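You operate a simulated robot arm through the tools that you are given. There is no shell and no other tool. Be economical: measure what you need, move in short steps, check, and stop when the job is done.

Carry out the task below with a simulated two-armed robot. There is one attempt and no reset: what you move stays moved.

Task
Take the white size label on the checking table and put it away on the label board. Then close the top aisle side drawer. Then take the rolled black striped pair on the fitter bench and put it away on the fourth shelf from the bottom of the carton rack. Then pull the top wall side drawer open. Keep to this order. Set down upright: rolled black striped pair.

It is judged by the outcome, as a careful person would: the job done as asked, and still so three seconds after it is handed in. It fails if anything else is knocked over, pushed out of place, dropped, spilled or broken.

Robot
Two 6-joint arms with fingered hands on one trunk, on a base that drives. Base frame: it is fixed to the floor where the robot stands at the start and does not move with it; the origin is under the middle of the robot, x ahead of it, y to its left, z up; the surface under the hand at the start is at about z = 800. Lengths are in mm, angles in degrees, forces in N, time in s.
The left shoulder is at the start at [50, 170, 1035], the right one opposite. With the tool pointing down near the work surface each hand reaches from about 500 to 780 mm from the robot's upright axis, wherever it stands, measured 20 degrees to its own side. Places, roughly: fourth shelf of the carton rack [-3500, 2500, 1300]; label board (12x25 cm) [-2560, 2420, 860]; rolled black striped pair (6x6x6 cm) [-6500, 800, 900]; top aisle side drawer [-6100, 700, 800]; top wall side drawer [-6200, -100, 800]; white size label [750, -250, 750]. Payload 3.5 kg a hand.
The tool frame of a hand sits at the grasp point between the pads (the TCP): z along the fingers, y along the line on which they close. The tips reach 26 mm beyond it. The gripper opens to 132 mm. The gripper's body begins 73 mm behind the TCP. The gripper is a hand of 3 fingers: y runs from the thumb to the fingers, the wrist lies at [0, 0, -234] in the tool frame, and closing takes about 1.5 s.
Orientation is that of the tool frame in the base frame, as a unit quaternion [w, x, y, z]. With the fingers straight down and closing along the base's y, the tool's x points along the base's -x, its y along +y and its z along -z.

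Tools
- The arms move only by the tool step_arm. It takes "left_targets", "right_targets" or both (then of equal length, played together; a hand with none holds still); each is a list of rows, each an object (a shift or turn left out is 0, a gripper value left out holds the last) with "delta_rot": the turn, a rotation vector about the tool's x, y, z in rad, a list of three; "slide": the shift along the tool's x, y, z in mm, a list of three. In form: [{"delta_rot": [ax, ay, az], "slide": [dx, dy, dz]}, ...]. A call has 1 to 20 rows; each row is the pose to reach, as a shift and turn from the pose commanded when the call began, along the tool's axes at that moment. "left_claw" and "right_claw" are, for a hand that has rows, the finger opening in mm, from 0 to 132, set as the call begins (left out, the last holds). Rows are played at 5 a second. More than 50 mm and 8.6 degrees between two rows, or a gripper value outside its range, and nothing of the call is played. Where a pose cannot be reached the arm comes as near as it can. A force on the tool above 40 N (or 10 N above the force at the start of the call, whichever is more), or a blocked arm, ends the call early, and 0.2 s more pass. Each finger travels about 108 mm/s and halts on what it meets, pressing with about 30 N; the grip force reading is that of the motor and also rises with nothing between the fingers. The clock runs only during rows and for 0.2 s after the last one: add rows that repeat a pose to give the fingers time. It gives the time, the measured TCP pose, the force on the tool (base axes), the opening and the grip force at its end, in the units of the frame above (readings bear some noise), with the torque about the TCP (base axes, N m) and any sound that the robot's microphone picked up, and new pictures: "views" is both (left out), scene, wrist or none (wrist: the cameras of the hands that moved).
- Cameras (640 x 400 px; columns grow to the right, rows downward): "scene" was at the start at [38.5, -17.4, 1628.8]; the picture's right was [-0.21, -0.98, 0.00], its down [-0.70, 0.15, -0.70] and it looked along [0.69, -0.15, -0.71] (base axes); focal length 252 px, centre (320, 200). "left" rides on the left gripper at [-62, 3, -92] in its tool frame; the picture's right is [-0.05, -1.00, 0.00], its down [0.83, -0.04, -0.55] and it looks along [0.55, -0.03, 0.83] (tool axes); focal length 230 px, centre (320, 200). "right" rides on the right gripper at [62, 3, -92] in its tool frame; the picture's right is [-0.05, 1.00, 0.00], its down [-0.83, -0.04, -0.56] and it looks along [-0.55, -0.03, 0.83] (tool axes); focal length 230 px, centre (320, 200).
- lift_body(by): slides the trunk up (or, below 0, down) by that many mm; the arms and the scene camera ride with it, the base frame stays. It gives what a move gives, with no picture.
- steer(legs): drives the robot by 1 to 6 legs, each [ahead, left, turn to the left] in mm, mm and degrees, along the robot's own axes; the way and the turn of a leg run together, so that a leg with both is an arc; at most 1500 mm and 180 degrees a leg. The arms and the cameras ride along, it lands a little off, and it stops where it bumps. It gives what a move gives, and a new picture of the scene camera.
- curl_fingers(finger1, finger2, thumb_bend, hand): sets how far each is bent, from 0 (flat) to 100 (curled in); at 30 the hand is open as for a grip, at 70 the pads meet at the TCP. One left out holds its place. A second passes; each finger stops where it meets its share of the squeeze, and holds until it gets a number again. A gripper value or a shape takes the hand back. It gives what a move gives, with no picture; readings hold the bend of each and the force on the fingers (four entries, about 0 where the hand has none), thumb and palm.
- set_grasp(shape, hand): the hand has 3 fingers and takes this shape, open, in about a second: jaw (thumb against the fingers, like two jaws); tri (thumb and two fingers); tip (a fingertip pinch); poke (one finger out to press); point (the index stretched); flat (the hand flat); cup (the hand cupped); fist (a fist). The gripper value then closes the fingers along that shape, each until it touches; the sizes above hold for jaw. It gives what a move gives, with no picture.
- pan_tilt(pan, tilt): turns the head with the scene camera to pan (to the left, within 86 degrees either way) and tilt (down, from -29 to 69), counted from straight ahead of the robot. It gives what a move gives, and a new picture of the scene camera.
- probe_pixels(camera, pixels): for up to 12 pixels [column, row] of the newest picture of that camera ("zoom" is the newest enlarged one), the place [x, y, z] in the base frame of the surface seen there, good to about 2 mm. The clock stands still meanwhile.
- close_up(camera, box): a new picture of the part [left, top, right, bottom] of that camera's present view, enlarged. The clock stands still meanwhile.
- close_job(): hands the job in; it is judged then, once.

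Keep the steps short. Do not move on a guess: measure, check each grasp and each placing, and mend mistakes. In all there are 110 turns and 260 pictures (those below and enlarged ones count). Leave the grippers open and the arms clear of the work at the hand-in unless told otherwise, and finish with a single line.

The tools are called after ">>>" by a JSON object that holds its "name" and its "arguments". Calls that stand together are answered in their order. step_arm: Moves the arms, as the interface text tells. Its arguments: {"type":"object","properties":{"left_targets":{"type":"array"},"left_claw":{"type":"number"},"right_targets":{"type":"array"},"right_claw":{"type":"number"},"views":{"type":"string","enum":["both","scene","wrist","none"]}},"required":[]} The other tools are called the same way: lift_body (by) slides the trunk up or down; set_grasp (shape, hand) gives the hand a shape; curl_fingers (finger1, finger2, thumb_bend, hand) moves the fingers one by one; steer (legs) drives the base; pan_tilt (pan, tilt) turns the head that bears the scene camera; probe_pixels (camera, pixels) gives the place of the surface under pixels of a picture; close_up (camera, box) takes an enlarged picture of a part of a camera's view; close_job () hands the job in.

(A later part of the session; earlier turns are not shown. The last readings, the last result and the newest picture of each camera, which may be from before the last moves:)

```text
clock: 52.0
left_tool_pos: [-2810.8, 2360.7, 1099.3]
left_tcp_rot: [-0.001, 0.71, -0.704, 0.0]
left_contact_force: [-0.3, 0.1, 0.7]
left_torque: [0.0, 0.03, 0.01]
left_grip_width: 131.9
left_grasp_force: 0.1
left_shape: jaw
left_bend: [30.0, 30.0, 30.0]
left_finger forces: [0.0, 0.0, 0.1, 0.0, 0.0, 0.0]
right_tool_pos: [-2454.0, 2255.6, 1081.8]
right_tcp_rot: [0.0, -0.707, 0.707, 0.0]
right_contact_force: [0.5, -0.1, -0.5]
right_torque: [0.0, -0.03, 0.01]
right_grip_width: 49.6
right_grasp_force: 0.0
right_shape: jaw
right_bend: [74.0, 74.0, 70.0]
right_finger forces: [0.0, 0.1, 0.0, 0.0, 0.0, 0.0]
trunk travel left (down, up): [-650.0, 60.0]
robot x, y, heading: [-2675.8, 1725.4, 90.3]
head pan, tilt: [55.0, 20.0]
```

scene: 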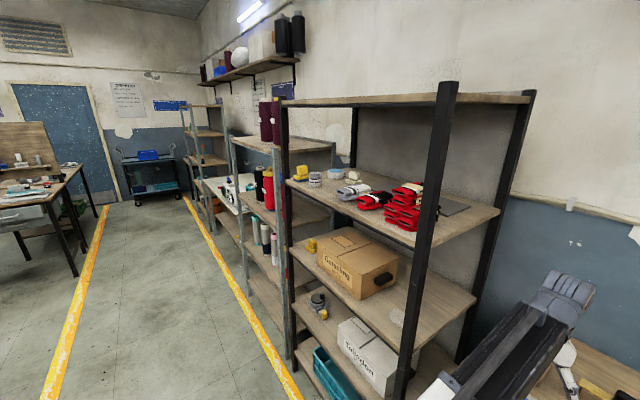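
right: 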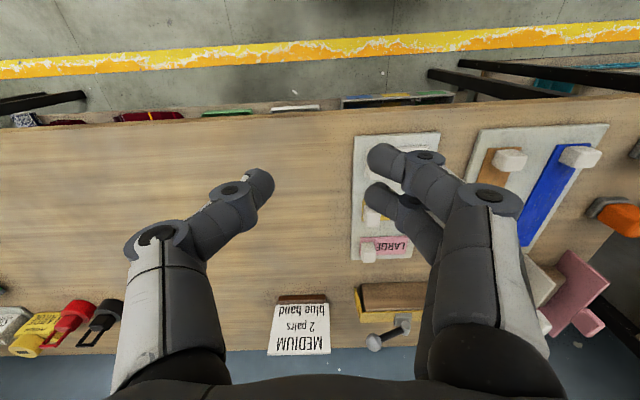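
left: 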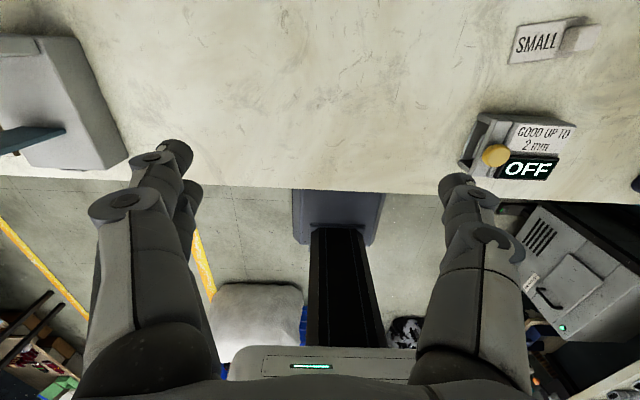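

Label is placed. The fourth shelf is the sock shelf at z≈1340. Now back up, turn left to face -x, and verify.

>>> {"name": "steer", "arguments": {"legs": [[-320, 0, 0]]}}

>>> {"name": "pan_tilt", "arguments": {"pan": -5, "tilt": 40}}

>>> {"name": "steer", "arguments": {"legs": [[0, 200, 90]]}}

>>> {"name": "pan_tilt", "arguments": {"pan": 0, "tilt": 20}}

```text
clock: 54.1
left_tool_pos: [-2808.6, 2040.7, 1100.1]
left_tcp_rot: [-0.001, 0.71, -0.704, -0.001]
left_contact_force: [-0.9, -0.2, 0.7]
left_torque: [0.0, 0.01, -0.03]
left_grip_width: 131.8
left_grasp_force: 0.0
left_shape: jaw
left_bend: [30.0, 30.0, 30.0]
left_finger forces: [0.0, 0.0, 0.0, 0.0, 0.0, 0.0]
right_tool_pos: [-2452.3, 1937.4, 1081.2]
right_tcp_rot: [0.001, -0.706, 0.708, 0.0]
right_contact_force: [-1.3, 0.8, 0.7]
right_torque: [0.02, 0.01, 0.0]
right_grip_width: 49.5
right_grasp_force: 0.0
right_shape: jaw
right_bend: [74.0, 74.0, 70.0]
right_finger forces: [0.0, 0.0, 0.0, 0.1, 0.0, 0.1]
trunk travel left (down, up): [-650.0, 60.0]
robot x, y, heading: [-2672.0, 1407.0, 90.5]
head pan, tilt: [55.0, 20.0]
```

scene: 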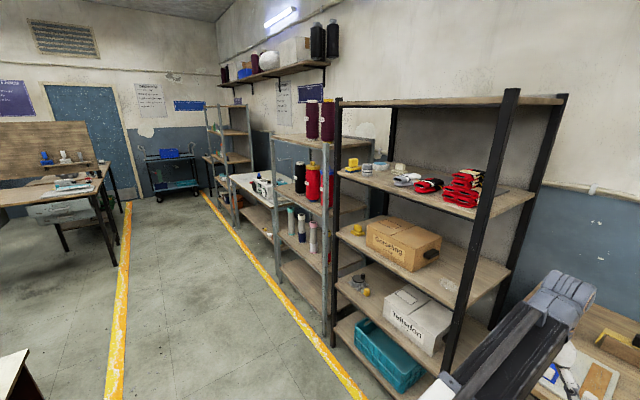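

```text
clock: 55.4
left_tool_pos: [-2809.4, 2041.1, 1099.9]
left_tcp_rot: [0.0, 0.711, -0.703, 0.0]
left_contact_force: [-0.1, 0.4, -0.8]
left_torque: [0.03, 0.01, -0.01]
left_grip_width: 132.1
left_grasp_force: 0.0
left_shape: jaw
left_bend: [30.0, 30.0, 30.0]
left_finger forces: [0.0, 0.1, 0.1, 0.0, 0.0, 0.0]
right_tool_pos: [-2452.5, 1936.2, 1081.2]
right_tcp_rot: [0.001, -0.706, 0.708, 0.0]
right_contact_force: [0.6, 0.2, -0.2]
right_torque: [-0.03, 0.0, -0.02]
right_grip_width: 49.6
right_grasp_force: 0.1
right_shape: jaw
right_bend: [74.0, 74.0, 70.0]
right_finger forces: [0.0, 0.1, 0.0, 0.0, 0.1, 0.0]
trunk travel left (down, up): [-650.0, 60.0]
robot x, y, heading: [-2673.1, 1410.0, 90.7]
head pan, tilt: [-5.0, 40.0]
```

scene: 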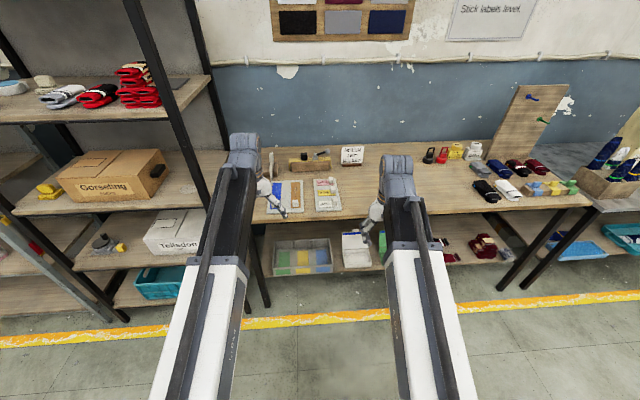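

```text
clock: 59.6
left_tool_pos: [-3429.6, 1146.7, 1099.6]
left_tcp_rot: [0.0, 1.0, 0.005, 0.001]
left_contact_force: [0.4, 1.1, 0.8]
left_torque: [0.02, -0.03, -0.02]
left_grip_width: 132.2
left_grasp_force: 0.1
left_shape: jaw
left_bend: [30.0, 30.0, 30.0]
left_finger forces: [0.0, 0.0, 0.0, 0.0, 0.1, 0.0]
right_tool_pos: [-3326.0, 1503.2, 1082.9]
right_tcp_rot: [0.0, 1.0, -0.002, -0.001]
right_contact_force: [0.6, -0.7, -0.1]
right_torque: [-0.03, 0.0, 0.01]
right_grip_width: 49.4
right_grasp_force: 0.0
right_shape: jaw
right_bend: [74.0, 74.0, 70.0]
right_finger forces: [0.1, 0.0, 0.0, 0.0, 0.0, 0.0]
trunk travel left (down, up): [-650.0, 60.0]
robot x, y, heading: [-2798.5, 1279.3, -179.3]
head pan, tilt: [-5.0, 40.0]
```

scene: 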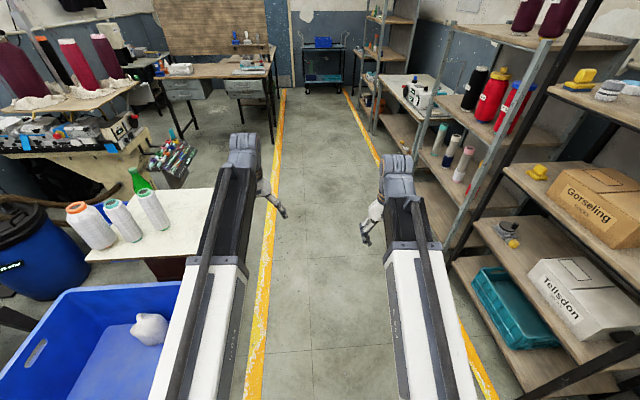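

```text
clock: 60.4
left_tool_pos: [-3430.4, 1148.2, 1100.0]
left_tcp_rot: [0.0, 1.0, 0.006, 0.0]
left_contact_force: [0.3, 0.2, -0.8]
left_torque: [0.02, 0.01, -0.01]
left_grip_width: 131.9
left_grasp_force: 0.0
left_shape: jaw
left_bend: [30.0, 30.0, 30.0]
left_finger forces: [0.0, 0.0, 0.0, 0.0, 0.0, 0.0]
right_tool_pos: [-3326.5, 1501.3, 1079.7]
right_tcp_rot: [0.0, 1.0, 0.0, 0.001]
right_contact_force: [0.2, 1.1, -0.1]
right_torque: [0.0, -0.03, -0.06]
right_grip_width: 49.4
right_grasp_force: 0.0
right_shape: jaw
right_bend: [74.0, 74.0, 70.0]
right_finger forces: [0.0, 0.0, 0.1, 0.0, 0.1, 0.0]
trunk travel left (down, up): [-650.0, 60.0]
robot x, y, heading: [-2798.5, 1276.8, -179.5]
head pan, tilt: [0.0, 20.0]
```

scene: 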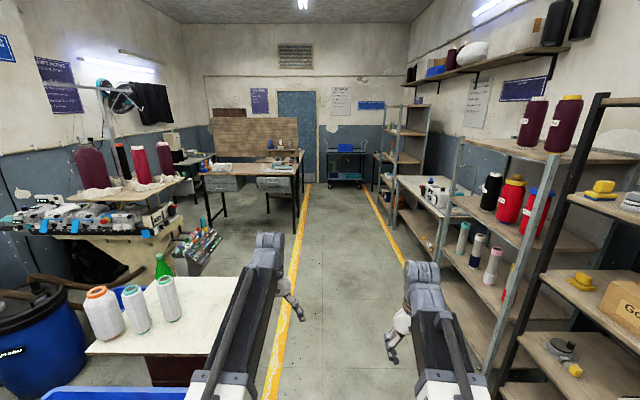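

The fitter bench with drawers is ahead left. Enlarge and measure.

>>> {"name": "close_up", "arguments": {"camera": "scene", "box": [185, 100, 325, 240]}}

>>> {"name": "probe_pixels", "arguments": {"camera": "scene", "pixels": [[275, 186], [222, 184], [300, 165], [240, 168], [290, 235], [215, 235], [200, 245], [280, 190], [330, 190], [180, 250]]}}

```text
2.86 times, centred on (255, 170) of scene
```

zoom: 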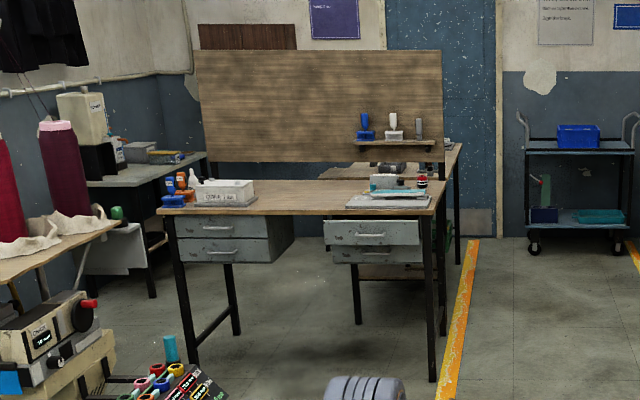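

```text
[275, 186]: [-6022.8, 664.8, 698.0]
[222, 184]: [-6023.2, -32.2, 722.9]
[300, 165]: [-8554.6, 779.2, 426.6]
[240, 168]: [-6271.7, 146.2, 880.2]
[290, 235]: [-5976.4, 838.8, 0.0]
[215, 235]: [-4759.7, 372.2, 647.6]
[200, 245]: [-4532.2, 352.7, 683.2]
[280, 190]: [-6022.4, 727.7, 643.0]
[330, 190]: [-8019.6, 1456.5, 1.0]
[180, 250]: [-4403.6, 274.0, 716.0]
```

Drive along the aisle to x≈-4900 and look at the bench closer.

>>> {"name": "steer", "arguments": {"legs": [[1300, -60, 0], [900, 0, -0.5]]}}

>>> {"name": "pan_tilt", "arguments": {"pan": 28, "tilt": 30}}

```text
clock: 71.3
left_tool_pos: [-5640.9, 1187.4, 1099.3]
left_tcp_rot: [0.0, 1.0, 0.003, 0.0]
left_contact_force: [0.4, -0.1, 0.0]
left_torque: [0.0, -0.03, 0.01]
left_grip_width: 131.9
left_grasp_force: 0.0
left_shape: jaw
left_bend: [30.0, 30.0, 30.0]
left_finger forces: [0.0, 0.0, 0.0, 0.0, 0.0, 0.0]
right_tool_pos: [-5535.9, 1542.1, 1080.1]
right_tcp_rot: [0.0, 1.0, -0.004, -0.001]
right_contact_force: [-0.2, 0.1, -0.2]
right_torque: [0.01, -0.02, -0.02]
right_grip_width: 49.5
right_grasp_force: 0.1
right_shape: jaw
right_bend: [74.0, 74.0, 70.0]
right_finger forces: [0.0, 0.0, 0.0, 0.1, 0.0, 0.1]
trunk travel left (down, up): [-650.0, 60.0]
robot x, y, heading: [-5010.7, 1320.6, -179.6]
head pan, tilt: [0.0, 20.0]
```

scene: 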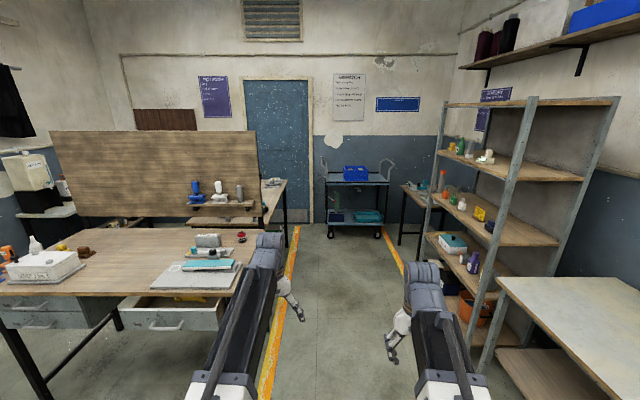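

```text
clock: 72.3
left_tool_pos: [-5641.2, 1188.4, 1099.5]
left_tcp_rot: [0.0, 1.0, 0.003, 0.0]
left_contact_force: [-0.1, -0.2, 0.7]
left_torque: [0.01, 0.02, -0.02]
left_grip_width: 131.7
left_grasp_force: 0.1
left_shape: jaw
left_bend: [30.0, 30.0, 30.0]
left_finger forces: [0.0, 0.0, 0.1, 0.0, 0.0, 0.0]
right_tool_pos: [-5535.8, 1542.6, 1080.1]
right_tcp_rot: [0.0, 1.0, -0.003, 0.0]
right_contact_force: [-0.7, -0.6, 0.0]
right_torque: [-0.02, 0.01, -0.01]
right_grip_width: 49.7
right_grasp_force: 0.1
right_shape: jaw
right_bend: [74.0, 74.0, 70.0]
right_finger forces: [0.0, 0.1, 0.0, 0.0, 0.0, 0.0]
trunk travel left (down, up): [-650.0, 60.0]
robot x, y, heading: [-5009.9, 1319.2, -179.8]
head pan, tilt: [28.0, 30.0]
```

scene: 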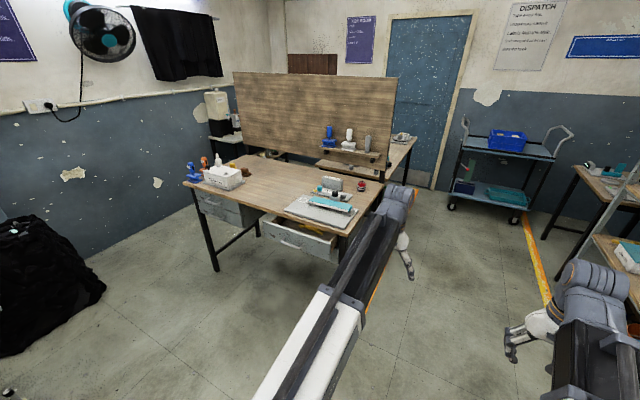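

>>> {"name": "close_up", "arguments": {"camera": "scene", "box": [175, 120, 415, 280]}}

>>> {"name": "probe_pixels", "arguments": {"camera": "scene", "pixels": [[265, 222], [333, 255], [290, 240], [275, 238], [305, 252], [215, 205], [205, 198], [225, 212], [344, 235], [372, 187], [361, 186], [188, 185]]}}

```text
2.50 times, centred on (295, 200) of scene
```

zoom: 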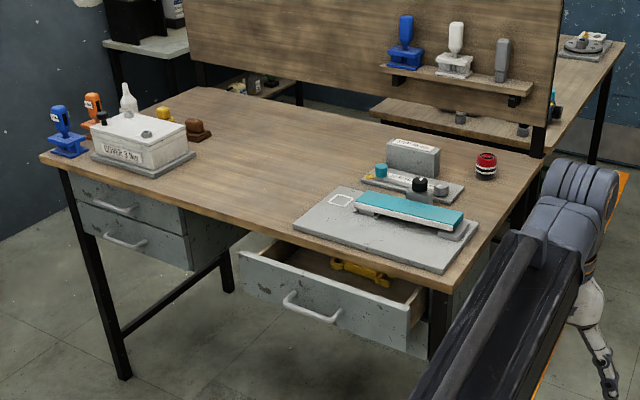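

```text
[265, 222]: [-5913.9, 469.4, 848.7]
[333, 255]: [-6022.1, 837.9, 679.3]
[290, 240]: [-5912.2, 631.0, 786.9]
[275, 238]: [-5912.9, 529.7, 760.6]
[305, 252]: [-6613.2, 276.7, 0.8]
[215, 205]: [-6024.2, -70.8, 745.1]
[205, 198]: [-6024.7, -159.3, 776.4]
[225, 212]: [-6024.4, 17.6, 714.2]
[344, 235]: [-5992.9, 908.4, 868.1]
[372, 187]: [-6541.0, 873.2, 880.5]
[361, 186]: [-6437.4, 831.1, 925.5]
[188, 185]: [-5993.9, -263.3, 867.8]
```

The top aisle drawer stands ≈110 mm open. Measure its handle and face, and the wall drawer handle and the rolled pair.

>>> {"name": "probe_pixels", "arguments": {"camera": "zoom", "pixels": [[285, 293], [310, 313], [335, 320], [243, 260], [407, 345], [250, 290], [92, 197], [110, 208], [132, 209], [486, 155], [478, 170], [495, 178]]}}

>>> {"name": "pan_tilt", "arguments": {"pan": 80, "tilt": 40}}

```text
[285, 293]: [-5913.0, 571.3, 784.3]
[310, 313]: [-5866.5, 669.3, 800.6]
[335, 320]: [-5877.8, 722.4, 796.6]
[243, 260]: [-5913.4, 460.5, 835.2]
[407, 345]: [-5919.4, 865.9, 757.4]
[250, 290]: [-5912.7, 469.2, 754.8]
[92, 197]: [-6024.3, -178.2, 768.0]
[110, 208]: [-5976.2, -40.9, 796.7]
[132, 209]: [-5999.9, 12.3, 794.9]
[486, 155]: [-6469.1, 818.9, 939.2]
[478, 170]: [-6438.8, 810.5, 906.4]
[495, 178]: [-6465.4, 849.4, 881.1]
```

```text
clock: 73.5
left_tool_pos: [-5639.9, 1187.5, 1099.4]
left_tcp_rot: [0.0, 1.0, 0.003, 0.0]
left_contact_force: [0.0, -0.1, 0.7]
left_torque: [0.02, -0.01, 0.02]
left_grip_width: 131.7
left_grasp_force: 0.1
left_shape: jaw
left_bend: [30.0, 30.0, 30.0]
left_finger forces: [0.0, 0.0, 0.1, 0.0, 0.1, 0.1]
right_tool_pos: [-5536.9, 1542.6, 1080.5]
right_tcp_rot: [0.0, 1.0, -0.004, 0.0]
right_contact_force: [-0.1, 0.4, 0.6]
right_torque: [-0.01, 0.03, 0.01]
right_grip_width: 49.7
right_grasp_force: 0.1
right_shape: jaw
right_bend: [74.0, 74.0, 70.0]
right_finger forces: [0.0, 0.0, 0.0, 0.0, 0.0, 0.0]
trunk travel left (down, up): [-650.0, 60.0]
robot x, y, heading: [-5006.1, 1317.4, -179.4]
head pan, tilt: [80.0, 40.0]
```

scene: 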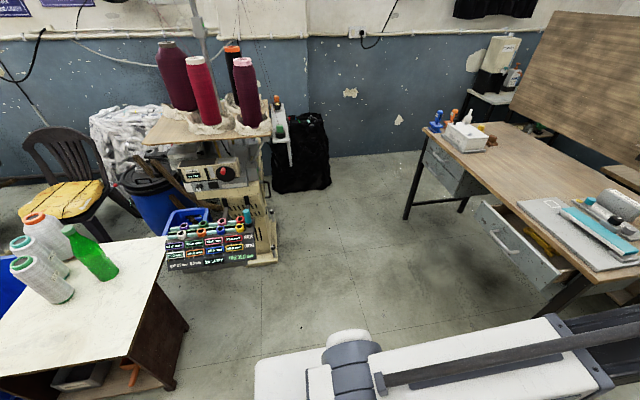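

Handle of the open drawer: x≈-5866, y 605–722, z≈797. Slide robot left ≈440 mm, then bring the left hand horizontal.

>>> {"name": "steer", "arguments": {"legs": [[0, 440, -0.5]]}}

>>> {"name": "step_arm", "arguments": {"left_targets": [{"slide": [-5, 0, 15], "delta_rot": [0, -0.13, 0]}, {"slide": [-10, 0, 30], "delta_rot": [0, -0.26, 0]}, {"slide": [-15, 0, 50], "delta_rot": [0, -0.39, 0]}, {"slide": [-20, 0, 70], "delta_rot": [0, -0.52, 0]}, {"slide": [-25, 0, 90], "delta_rot": [0, -0.65, 0]}, {"slide": [-30, 0, 110], "delta_rot": [0, -0.78, 0]}, {"slide": [-35, 0, 130], "delta_rot": [0, -0.91, 0]}, {"slide": [-40, 0, 150], "delta_rot": [0, -1.04, 0]}, {"slide": [-45, 0, 170], "delta_rot": [0, -1.17, 0]}, {"slide": [-50, 0, 190], "delta_rot": [0, -1.3, 0]}, {"slide": [-55, 0, 200], "delta_rot": [0, -1.43, 0]}, {"slide": [-60, 0, 200], "delta_rot": [0, -1.56, 0]}, {"slide": [-60, 0, 200], "delta_rot": [0, -1.571, 0]}, {"slide": [-60, 0, 200], "delta_rot": [0, -1.571, 0]}], "views": "both"}}

```text
clock: 76.1
left_tool_pos: [-5642.5, 755.4, 1099.5]
left_tcp_rot: [0.0, 1.0, -0.002, 0.0]
left_contact_force: [0.5, 0.3, -0.9]
left_torque: [0.02, 0.03, 0.04]
left_grip_width: 132.0
left_grasp_force: 0.1
left_shape: jaw
left_bend: [30.0, 30.0, 30.0]
left_finger forces: [0.0, 0.0, 0.0, 0.0, 0.1, 0.0]
right_tool_pos: [-5532.6, 1110.5, 1081.2]
right_tcp_rot: [0.0, 1.0, -0.008, 0.0]
right_contact_force: [-0.2, 0.2, 1.2]
right_torque: [0.0, -0.02, 0.0]
right_grip_width: 49.3
right_grasp_force: 0.1
right_shape: jaw
right_bend: [74.0, 74.0, 70.0]
right_finger forces: [0.0, 0.1, 0.0, 0.0, 0.0, 0.0]
trunk travel left (down, up): [-650.0, 60.0]
robot x, y, heading: [-5008.4, 884.3, 179.6]
head pan, tilt: [80.0, 40.0]
```

scene: 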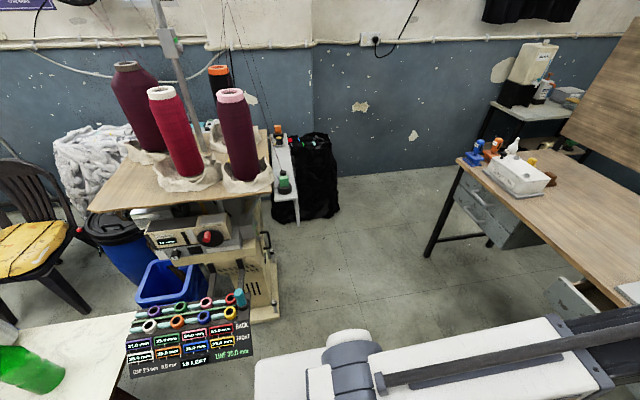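

```text
clock: 79.1
left_tool_pos: [-5701.3, 757.1, 899.3]
left_tcp_rot: [0.002, -0.707, 0.002, 0.707]
left_contact_force: [-0.5, 0.0, 0.4]
left_torque: [0.01, 0.02, -0.01]
left_grip_width: 131.9
left_grasp_force: 0.1
left_shape: jaw
left_bend: [30.0, 30.0, 30.0]
left_finger forces: [0.0, 0.0, 0.0, 0.0, 0.0, 0.1]
left hand out of reach, approached as far as the arm can: row 9, 10, 11
right_tool_pos: [-5533.5, 1111.2, 1081.6]
right_tcp_rot: [0.0, 1.0, -0.008, -0.001]
right_contact_force: [0.8, 0.4, 0.1]
right_torque: [-0.01, 0.0, -0.01]
right_grip_width: 49.7
right_grasp_force: 0.2
right_shape: jaw
right_bend: [74.0, 74.0, 70.0]
right_finger forces: [0.0, 0.1, 0.0, 0.1, 0.0, 0.0]
trunk travel left (down, up): [-650.0, 60.0]
robot x, y, heading: [-5013.0, 880.7, 179.8]
head pan, tilt: [80.0, 40.0]
```

scene: 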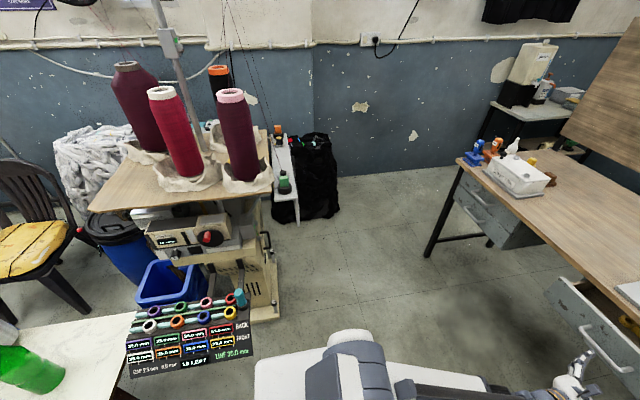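
left: 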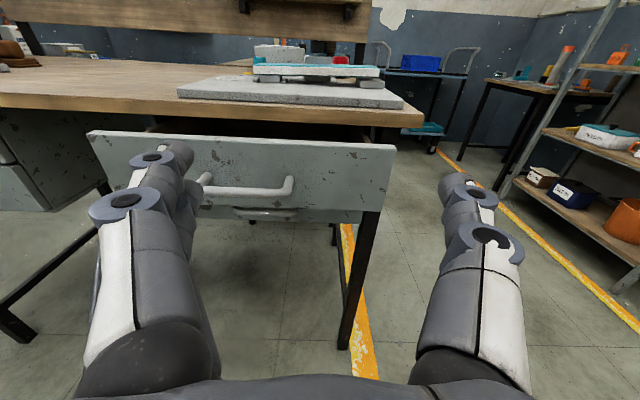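

Hand is horizontal (tool x down, y toward -y, z toward -x). Form a fist and align with the handle at y≈663, z≈797.

>>> {"name": "set_grasp", "arguments": {"hand": "left", "shape": "fist"}}

>>> {"name": "step_arm", "arguments": {"left_targets": [{"slide": [30, 30, 0]}, {"slide": [60, 60, 0]}, {"slide": [90, 90, 0]}, {"slide": [102, 94, 0]}, {"slide": [102, 94, 0]}], "views": "wrist"}}

>>> {"name": "pan_tilt", "arguments": {"pan": 25, "tilt": 45}}

```text
clock: 80.0
left_tool_pos: [-5701.9, 757.9, 900.7]
left_tcp_rot: [0.001, -0.707, 0.002, 0.707]
left_contact_force: [-0.7, -0.8, 0.1]
left_torque: [0.02, 0.0, -0.01]
left_grip_width: 0.1
left_grasp_force: 0.0
left_shape: fist
left_bend: [100.0, 100.0, 54.0]
left_finger forces: [0.0, 0.0, 0.0, 0.0, 0.0, 0.1]
right_tool_pos: [-5532.7, 1111.0, 1081.4]
right_tcp_rot: [0.0, 1.0, -0.008, 0.001]
right_contact_force: [0.6, -0.9, 0.3]
right_torque: [0.02, 0.03, 0.04]
right_grip_width: 49.7
right_grasp_force: 0.0
right_shape: jaw
right_bend: [74.0, 74.0, 70.0]
right_finger forces: [0.1, 0.0, 0.0, 0.0, 0.0, 0.0]
trunk travel left (down, up): [-650.0, 60.0]
robot x, y, heading: [-5011.8, 884.0, 179.9]
head pan, tilt: [80.0, 40.0]
```

```text
clock: 81.2
left_tool_pos: [-5702.4, 663.1, 797.2]
left_tcp_rot: [0.001, -0.707, 0.002, 0.707]
left_contact_force: [0.1, -0.3, 0.5]
left_torque: [0.01, -0.03, 0.0]
left_grip_width: 0.1
left_grasp_force: 0.1
left_shape: fist
left_bend: [100.0, 100.0, 54.0]
left_finger forces: [0.1, 0.1, 0.0, 0.0, 0.1, 0.0]
right_tool_pos: [-5533.5, 1110.9, 1082.0]
right_tcp_rot: [0.0, 1.0, -0.008, 0.0]
right_contact_force: [0.9, -0.1, 1.1]
right_torque: [-0.01, -0.01, 0.01]
right_grip_width: 49.8
right_grasp_force: 0.1
right_shape: jaw
right_bend: [74.0, 74.0, 70.0]
right_finger forces: [0.0, 0.0, 0.0, 0.1, 0.0, 0.0]
trunk travel left (down, up): [-650.0, 60.0]
robot x, y, heading: [-5006.8, 884.3, 179.8]
head pan, tilt: [80.0, 40.0]
```

left: 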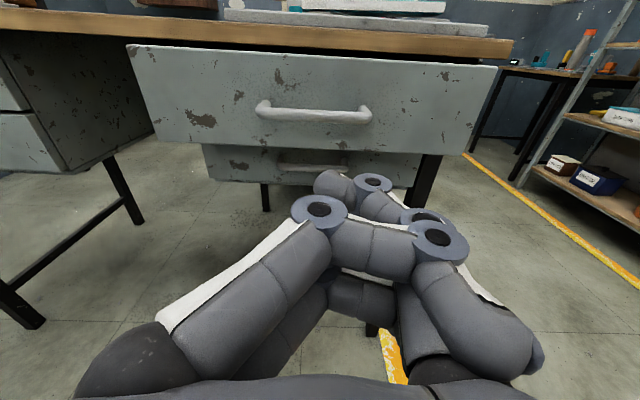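

```text
clock: 82.5
left_tool_pos: [-5702.9, 663.9, 796.4]
left_tcp_rot: [0.001, -0.706, 0.003, 0.708]
left_contact_force: [0.1, 0.2, -0.3]
left_torque: [0.01, 0.01, -0.02]
left_grip_width: 0.2
left_grasp_force: 0.1
left_shape: fist
left_bend: [100.0, 100.0, 54.0]
left_finger forces: [0.0, 0.1, 0.1, 0.1, 0.0, 0.0]
right_tool_pos: [-5533.1, 1111.0, 1080.9]
right_tcp_rot: [0.0, 1.0, -0.008, 0.0]
right_contact_force: [0.2, 0.2, -0.1]
right_torque: [0.02, -0.02, 0.0]
right_grip_width: 49.6
right_grasp_force: 0.1
right_shape: jaw
right_bend: [74.0, 74.0, 70.0]
right_finger forces: [0.1, 0.0, 0.0, 0.0, 0.0, 0.0]
trunk travel left (down, up): [-650.0, 60.0]
robot x, y, heading: [-5012.1, 881.4, 179.9]
head pan, tilt: [25.0, 45.0]
```

scene: 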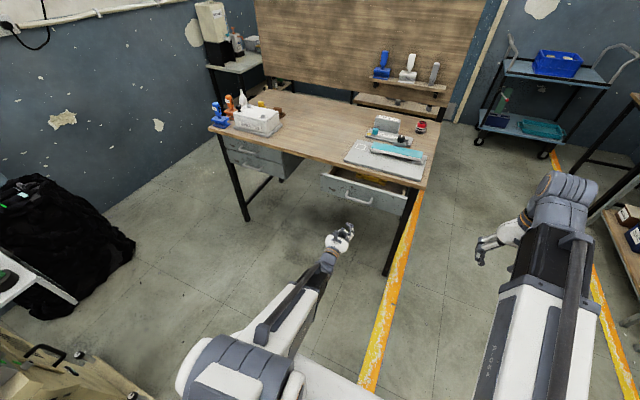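

Drive ahead 120 mm, then push slowly with the arm.

>>> {"name": "steer", "arguments": {"legs": [[120, 0, 0]]}}

>>> {"name": "close_up", "arguments": {"camera": "left", "box": [160, 40, 520, 265]}}

```text
clock: 83.7
left_tool_pos: [-5822.3, 663.9, 796.5]
left_tcp_rot: [0.0, 0.707, 0.0, -0.707]
left_contact_force: [1.0, 0.1, -0.6]
left_torque: [0.02, 0.04, 0.01]
left_grip_width: 0.0
left_grasp_force: 0.0
left_shape: fist
left_bend: [100.0, 100.0, 54.0]
left_finger forces: [0.1, 0.0, 0.1, 0.0, 0.0, 0.1]
right_tool_pos: [-5653.4, 1112.2, 1081.3]
right_tcp_rot: [0.0, 1.0, -0.009, 0.0]
right_contact_force: [-0.7, 0.3, -0.4]
right_torque: [0.02, -0.01, -0.02]
right_grip_width: 49.6
right_grasp_force: 0.0
right_shape: jaw
right_bend: [74.0, 74.0, 70.0]
right_finger forces: [0.0, 0.1, 0.0, 0.0, 0.0, 0.0]
trunk travel left (down, up): [-650.0, 60.0]
robot x, y, heading: [-5128.1, 881.9, 179.9]
head pan, tilt: [25.0, 45.0]
```

scene: 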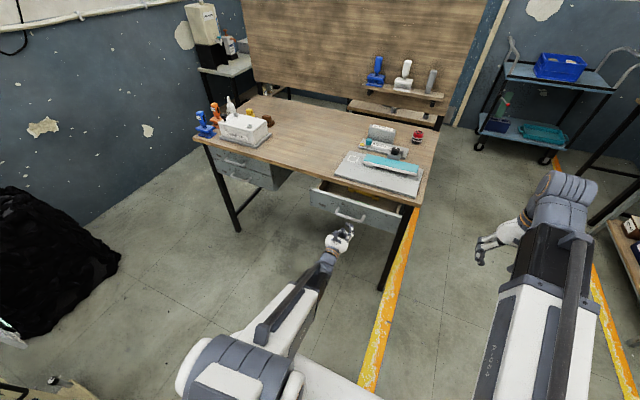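

```text
1.78 times, centred on (340, 152) of left
```

zoom: 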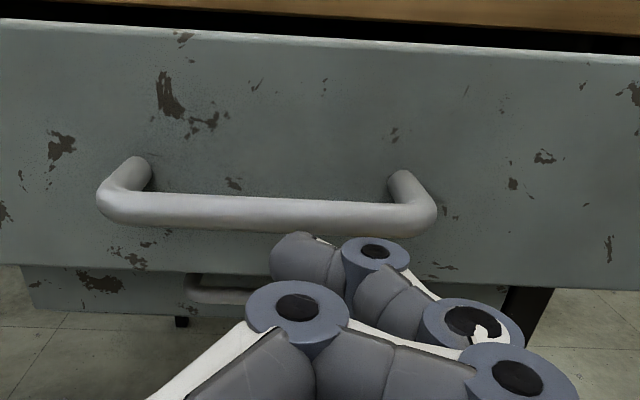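

Aligned at handle height. Push in slow steps.

>>> {"name": "step_arm", "arguments": {"left_targets": [{"slide": [-3, 0, 15]}, {"slide": [-3, 0, 30]}, {"slide": [-3, 0, 45]}, {"slide": [-3, 0, 60]}, {"slide": [-3, 0, 75]}, {"slide": [-3, 0, 90]}], "views": "wrist"}}

```text
clock: 85.1
left_tool_pos: [-5911.4, 662.9, 800.1]
left_tcp_rot: [0.002, -0.706, 0.002, 0.708]
left_contact_force: [0.9, 0.3, 0.1]
left_torque: [-0.02, -0.01, 0.01]
left_grip_width: 0.5
left_grasp_force: 0.0
left_shape: fist
left_bend: [100.0, 100.0, 54.0]
left_finger forces: [0.1, 0.0, 0.0, 0.0, 1.0, 0.0]
right_tool_pos: [-5653.0, 1110.9, 1081.1]
right_tcp_rot: [-0.001, 1.0, -0.007, -0.001]
right_contact_force: [0.1, 0.0, -0.4]
right_torque: [-0.01, 0.01, 0.0]
right_grip_width: 49.7
right_grasp_force: 0.0
right_shape: jaw
right_bend: [74.0, 74.0, 70.0]
right_finger forces: [0.1, 0.0, 0.0, 0.0, 0.0, 0.0]
trunk travel left (down, up): [-650.0, 60.0]
robot x, y, heading: [-5121.8, 880.7, 179.7]
head pan, tilt: [25.0, 45.0]
```

left: 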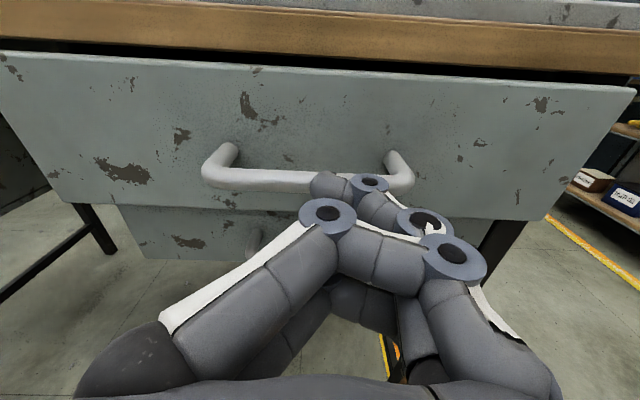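

>>> {"name": "probe_pixels", "arguments": {"camera": "left", "pixels": [[240, 180], [300, 120], [450, 190], [345, 180]]}}

>>> {"name": "step_arm", "arguments": {"left_targets": [{"slide": [0, 0, 15]}, {"slide": [0, 0, 30]}, {"slide": [0, 0, 45]}], "views": "wrist"}}

```text
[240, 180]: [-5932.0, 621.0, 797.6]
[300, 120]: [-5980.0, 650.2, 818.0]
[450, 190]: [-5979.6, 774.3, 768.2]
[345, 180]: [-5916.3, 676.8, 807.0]
```

```text
clock: 85.9
left_tool_pos: [-5955.6, 663.7, 800.0]
left_tcp_rot: [0.001, -0.707, 0.002, 0.707]
left_contact_force: [5.9, 1.2, -0.7]
left_torque: [-0.03, -0.04, 0.01]
left_grip_width: 0.0
left_grasp_force: 0.0
left_shape: fist
left_bend: [100.0, 100.0, 55.0]
left_finger forces: [0.0, 0.0, 0.1, 0.1, 6.1, 0.0]
right_tool_pos: [-5652.6, 1111.4, 1080.9]
right_tcp_rot: [0.0, 1.0, -0.008, 0.0]
right_contact_force: [0.2, -0.3, 0.6]
right_torque: [-0.02, 0.02, 0.01]
right_grip_width: 49.9
right_grasp_force: 0.1
right_shape: jaw
right_bend: [74.0, 74.0, 70.0]
right_finger forces: [0.0, 0.0, 0.0, 0.1, 0.0, 0.0]
trunk travel left (down, up): [-650.0, 60.0]
robot x, y, heading: [-5126.9, 883.2, 179.7]
head pan, tilt: [25.0, 45.0]
```

left: 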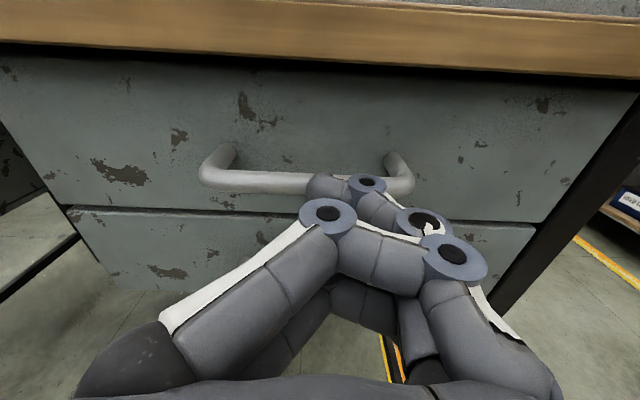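

Nearly flush with the lower drawer. Press a touch further to make sure it is shut.

>>> {"name": "step_arm", "arguments": {"left_targets": [{"slide": [0, 0, 4]}, {"slide": [0, 0, 8]}, {"slide": [0, 0, 8]}], "views": "wrist"}}

>>> {"name": "probe_pixels", "arguments": {"camera": "left", "pixels": [[300, 120], [450, 190], [120, 150], [120, 250], [500, 240], [240, 180]]}}

```text
clock: 86.7
left_tool_pos: [-5963.4, 664.3, 801.5]
left_tcp_rot: [0.001, -0.706, 0.002, 0.708]
left_contact_force: [22.5, 7.1, 0.7]
left_torque: [0.04, -0.1, -0.03]
left_grip_width: 0.0
left_grasp_force: 0.1
left_shape: fist
left_bend: [100.0, 100.0, 60.0]
left_finger forces: [0.0, 0.1, 0.0, 0.0, 22.1, 0.1]
right_tool_pos: [-5650.8, 1112.4, 1082.0]
right_tcp_rot: [0.0, 1.0, -0.008, 0.0]
right_contact_force: [-0.7, 0.5, 1.4]
right_torque: [0.0, 0.0, 0.01]
right_grip_width: 49.6
right_grasp_force: 0.0
right_shape: jaw
right_bend: [74.0, 74.0, 70.0]
right_finger forces: [0.0, 0.1, 0.1, 0.1, 0.0, 0.1]
trunk travel left (down, up): [-650.0, 60.0]
robot x, y, heading: [-5127.9, 883.6, 179.9]
head pan, tilt: [25.0, 45.0]
```

left: 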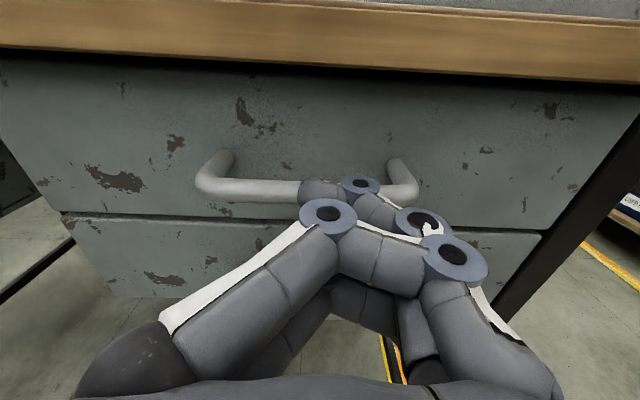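

```text
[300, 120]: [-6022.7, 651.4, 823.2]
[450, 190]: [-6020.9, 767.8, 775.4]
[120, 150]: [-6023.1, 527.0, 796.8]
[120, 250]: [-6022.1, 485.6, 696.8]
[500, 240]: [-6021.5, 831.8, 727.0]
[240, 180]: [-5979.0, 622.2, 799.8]
```

Drawer is flush (face x = -6022, same as the lower one). Retract the hand and raise it, then drive away.

>>> {"name": "step_arm", "arguments": {"left_targets": [{"slide": [0, 0, -40]}, {"slide": [0, 0, -80]}, {"slide": [0, 0, -120]}, {"slide": [-40, 0, -135]}, {"slide": [-80, 0, -145]}, {"slide": [-120, 0, -150]}, {"slide": [-160, 0, -150]}, {"slide": [-200, 0, -150]}, {"slide": [-200, 0, -150]}], "views": "none"}}

>>> {"name": "steer", "arguments": {"legs": [[-150, 0, 0], [0, -800, 0], [1320, 0, 0]]}}

>>> {"name": "pan_tilt", "arguments": {"pan": 70, "tilt": 35}}

```text
clock: 88.7
left_tool_pos: [-5812.8, 664.0, 1000.1]
left_tcp_rot: [0.0, -0.707, 0.001, 0.707]
left_contact_force: [-0.1, 0.6, 0.3]
left_torque: [0.03, -0.01, 0.01]
left_grip_width: 0.1
left_grasp_force: 0.0
left_shape: fist
left_bend: [100.0, 100.0, 54.0]
left_finger forces: [0.0, 0.1, 0.1, 0.0, 0.1, 0.0]
right_tool_pos: [-5652.7, 1111.0, 1081.3]
right_tcp_rot: [0.001, 1.0, -0.007, 0.0]
right_contact_force: [0.0, 0.4, -0.3]
right_torque: [-0.01, 0.03, -0.02]
right_grip_width: 49.6
right_grasp_force: 0.1
right_shape: jaw
right_bend: [74.0, 74.0, 70.0]
right_finger forces: [0.1, 0.1, 0.0, 0.1, 0.1, 0.0]
trunk travel left (down, up): [-650.0, 60.0]
robot x, y, heading: [-5128.2, 884.8, 179.8]
head pan, tilt: [25.0, 45.0]
```

```text
clock: 100.2
left_tool_pos: [-6979.0, 1447.8, 1000.2]
left_tcp_rot: [-0.003, -0.707, -0.002, 0.708]
left_contact_force: [0.3, 0.2, 0.5]
left_torque: [0.02, 0.0, -0.01]
left_grip_width: 0.0
left_grasp_force: 0.1
left_shape: fist
left_bend: [100.0, 100.0, 54.0]
left_finger forces: [0.0, 0.1, 0.0, 0.0, 0.0, 0.0]
right_tool_pos: [-6825.8, 1897.3, 1080.6]
right_tcp_rot: [0.0, 1.0, -0.001, -0.001]
right_contact_force: [-1.2, -0.3, 0.1]
right_torque: [0.01, 0.01, 0.01]
right_grip_width: 49.5
right_grasp_force: 0.1
right_shape: jaw
right_bend: [74.0, 74.0, 70.0]
right_finger forces: [0.0, 0.1, 0.0, 0.0, 0.1, 0.1]
trunk travel left (down, up): [-650.0, 60.0]
robot x, y, heading: [-6298.5, 1679.9, -179.6]
head pan, tilt: [25.0, 45.0]
```

scene: 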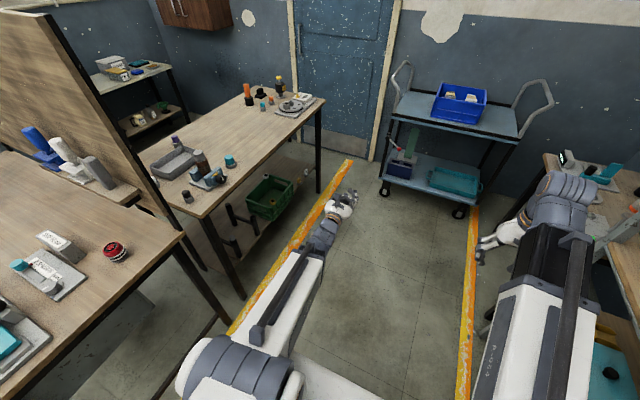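

```text
clock: 101.3
left_tool_pos: [-6979.0, 1447.9, 1002.1]
left_tcp_rot: [-0.004, -0.707, -0.004, 0.707]
left_contact_force: [0.1, 0.5, -0.5]
left_torque: [-0.03, -0.01, 0.06]
left_grip_width: 0.0
left_grasp_force: 0.1
left_shape: fist
left_bend: [100.0, 100.0, 54.0]
left_finger forces: [0.0, 0.0, 0.0, 0.0, 0.0, 0.0]
right_tool_pos: [-6825.3, 1897.3, 1081.1]
right_tcp_rot: [0.0, 1.0, -0.002, 0.001]
right_contact_force: [-0.5, 0.0, 0.4]
right_torque: [0.03, -0.01, 0.02]
right_grip_width: 49.5
right_grasp_force: 0.1
right_shape: jaw
right_bend: [74.0, 74.0, 70.0]
right_finger forces: [0.1, 0.1, 0.0, 0.0, 0.0, 0.0]
trunk travel left (down, up): [-650.0, 60.0]
robot x, y, heading: [-6296.4, 1680.3, -179.7]
head pan, tilt: [70.0, 35.0]
```

scene: 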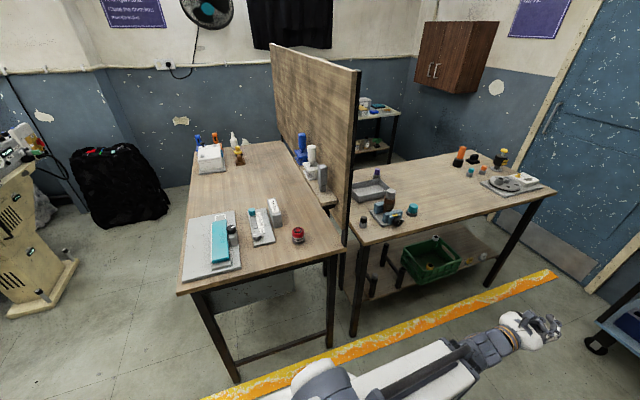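

>>> {"name": "close_up", "arguments": {"camera": "scene", "box": [220, 170, 380, 270]}}

>>> {"name": "probe_pixels", "arguments": {"camera": "scene", "pixels": [[299, 230], [298, 241], [320, 255], [335, 200], [325, 185], [347, 240], [275, 215], [292, 236], [306, 237], [358, 225]]}}

```text
4.00 times, centred on (300, 220) of scene
```

zoom: 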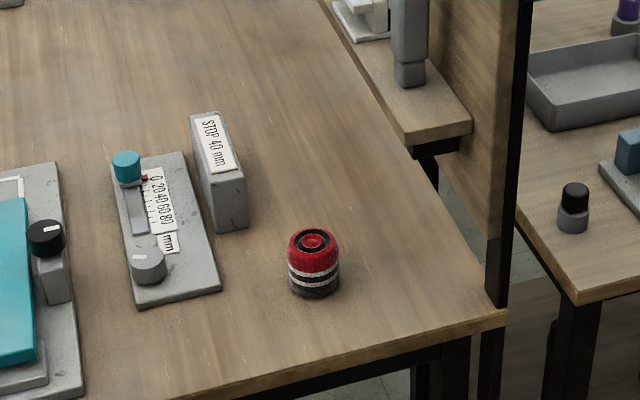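

```text
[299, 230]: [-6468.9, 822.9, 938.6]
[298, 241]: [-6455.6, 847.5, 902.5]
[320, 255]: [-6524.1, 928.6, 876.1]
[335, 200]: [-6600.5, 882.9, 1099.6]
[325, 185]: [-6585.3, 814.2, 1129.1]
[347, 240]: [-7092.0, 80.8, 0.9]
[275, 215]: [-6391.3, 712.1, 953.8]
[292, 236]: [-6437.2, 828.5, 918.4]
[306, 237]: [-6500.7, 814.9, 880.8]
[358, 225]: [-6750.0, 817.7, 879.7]
```

The pair stands upright at about [-6466, 822], z 880–940; bench edge y≈930. Drive ahead 400, then turn left 90° to face it.

>>> {"name": "steer", "arguments": {"legs": [[400, 0, 0], [0, 0, 89.5]]}}

>>> {"name": "set_grasp", "arguments": {"hand": "left", "shape": "jaw"}}

>>> {"name": "pan_tilt", "arguments": {"pan": 10, "tilt": 40}}

```text
clock: 107.6
left_tool_pos: [-6476.0, 985.7, 1001.1]
left_tcp_rot: [0.499, 0.502, 0.497, -0.502]
left_contact_force: [0.3, -0.4, -0.6]
left_torque: [0.04, 0.0, 0.03]
left_grip_width: 0.2
left_grasp_force: 0.0
left_shape: fist
left_bend: [100.0, 100.0, 54.0]
left_finger forces: [0.0, 0.0, 0.1, 0.1, 0.1, 0.0]
right_tool_pos: [-6924.4, 1147.8, 1080.7]
right_tcp_rot: [0.0, 0.714, 0.7, 0.001]
right_contact_force: [-0.4, 0.1, 0.1]
right_torque: [0.01, -0.01, 0.03]
right_grip_width: 49.5
right_grasp_force: 0.1
right_shape: jaw
right_bend: [74.0, 74.0, 70.0]
right_finger forces: [0.0, 0.1, 0.0, 0.0, 0.0, 0.1]
trunk travel left (down, up): [-650.0, 60.0]
robot x, y, heading: [-6689.7, 1668.8, -90.6]
head pan, tilt: [70.0, 35.0]
```

scene: 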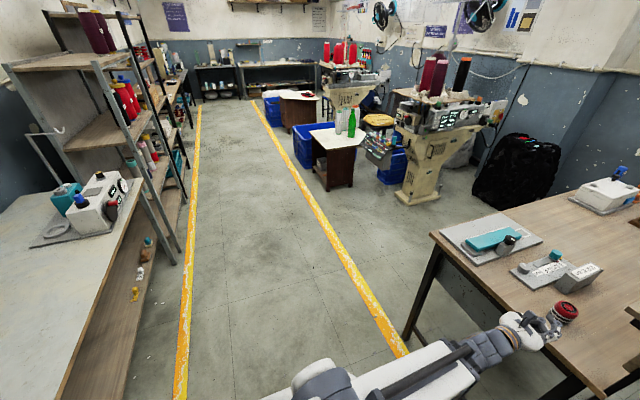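

```text
clock: 108.5
left_tool_pos: [-6477.3, 985.5, 1001.5]
left_tcp_rot: [0.499, 0.502, 0.498, -0.502]
left_contact_force: [0.4, 0.2, 0.2]
left_torque: [-0.01, -0.01, -0.03]
left_grip_width: 58.3
left_grasp_force: 0.0
left_shape: jaw
left_bend: [86.0, 86.0, 30.0]
left_finger forces: [0.0, 0.0, 0.0, 0.1, 0.1, 0.0]
right_tool_pos: [-6923.6, 1148.0, 1081.0]
right_tcp_rot: [0.0, 0.714, 0.7, 0.0]
right_contact_force: [0.1, 0.6, 0.0]
right_torque: [-0.02, -0.04, -0.01]
right_grip_width: 49.6
right_grasp_force: 0.1
right_shape: jaw
right_bend: [74.0, 74.0, 70.0]
right_finger forces: [0.0, 0.1, 0.0, 0.0, 0.1, 0.0]
trunk travel left (down, up): [-650.0, 60.0]
robot x, y, heading: [-6692.5, 1671.7, -90.5]
head pan, tilt: [70.0, 35.0]
```

```text
clock: 109.8
left_tool_pos: [-6476.8, 985.2, 999.4]
left_tcp_rot: [0.498, 0.502, 0.497, -0.502]
left_contact_force: [0.7, 0.2, 0.5]
left_torque: [0.0, -0.01, 0.01]
left_grip_width: 57.9
left_grasp_force: 0.1
left_shape: jaw
left_bend: [86.0, 85.0, 30.0]
left_finger forces: [0.0, 0.0, 0.1, 0.0, 0.0, 0.1]
right_tool_pos: [-6924.1, 1149.2, 1081.4]
right_tcp_rot: [0.0, 0.714, 0.7, 0.0]
right_contact_force: [-0.1, -0.4, -0.5]
right_torque: [0.02, -0.03, -0.02]
right_grip_width: 49.6
right_grasp_force: 0.1
right_shape: jaw
right_bend: [74.0, 74.0, 70.0]
right_finger forces: [0.1, 0.0, 0.0, 0.0, 0.0, 0.0]
trunk travel left (down, up): [-650.0, 60.0]
robot x, y, heading: [-6693.8, 1672.4, -90.3]
head pan, tilt: [10.0, 40.0]
```

scene: 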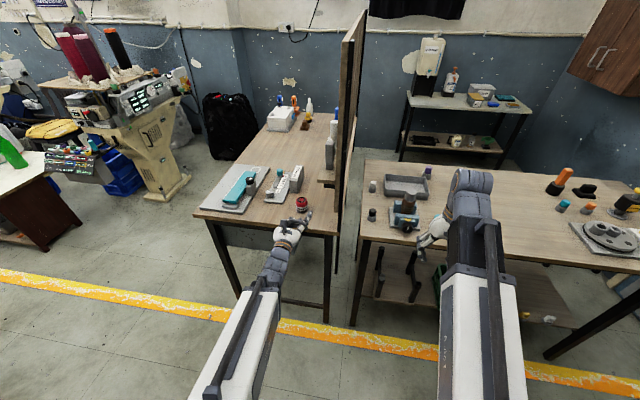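

Open to 100, lower to z≈918 in front of the bench edge, align x.

>>> {"name": "step_arm", "arguments": {"left_targets": [{"slide": [25, 3, 0]}, {"slide": [50, 6, 0]}, {"slide": [75, 10, 0]}, {"slide": [82, 11, 0]}, {"slide": [82, 11, 0]}, {"slide": [82, 11, 0]}], "left_claw": 100}}

```text
clock: 111.2
left_tool_pos: [-6465.4, 986.1, 917.8]
left_tcp_rot: [0.5, 0.501, 0.499, -0.501]
left_contact_force: [0.8, -0.1, 0.1]
left_torque: [0.0, -0.01, -0.02]
left_grip_width: 0.0
left_grasp_force: 0.1
left_shape: jaw
left_bend: [86.0, 86.0, 60.0]
left_finger forces: [0.1, 0.1, 0.0, 0.1, 0.1, 0.0]
right_tool_pos: [-6924.5, 1148.4, 1080.5]
right_tcp_rot: [0.0, 0.714, 0.7, -0.001]
right_contact_force: [0.1, -0.1, -0.2]
right_torque: [0.02, 0.03, -0.01]
right_grip_width: 49.3
right_grasp_force: 0.1
right_shape: jaw
right_bend: [74.0, 74.0, 70.0]
right_finger forces: [0.0, 0.0, 0.1, 0.1, 0.0, 0.0]
trunk travel left (down, up): [-650.0, 60.0]
robot x, y, heading: [-6697.7, 1670.9, -90.3]
head pan, tilt: [10.0, 40.0]
```

scene: 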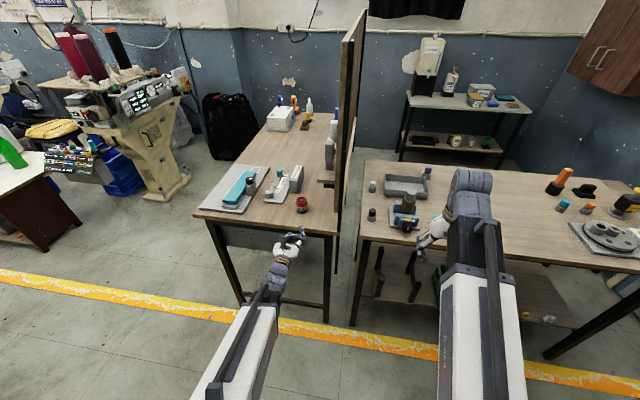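
left: 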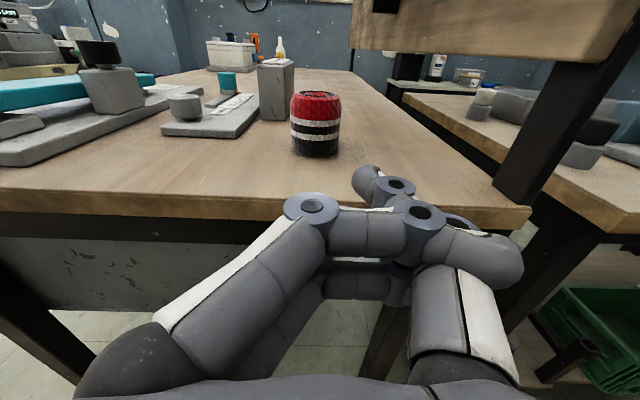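

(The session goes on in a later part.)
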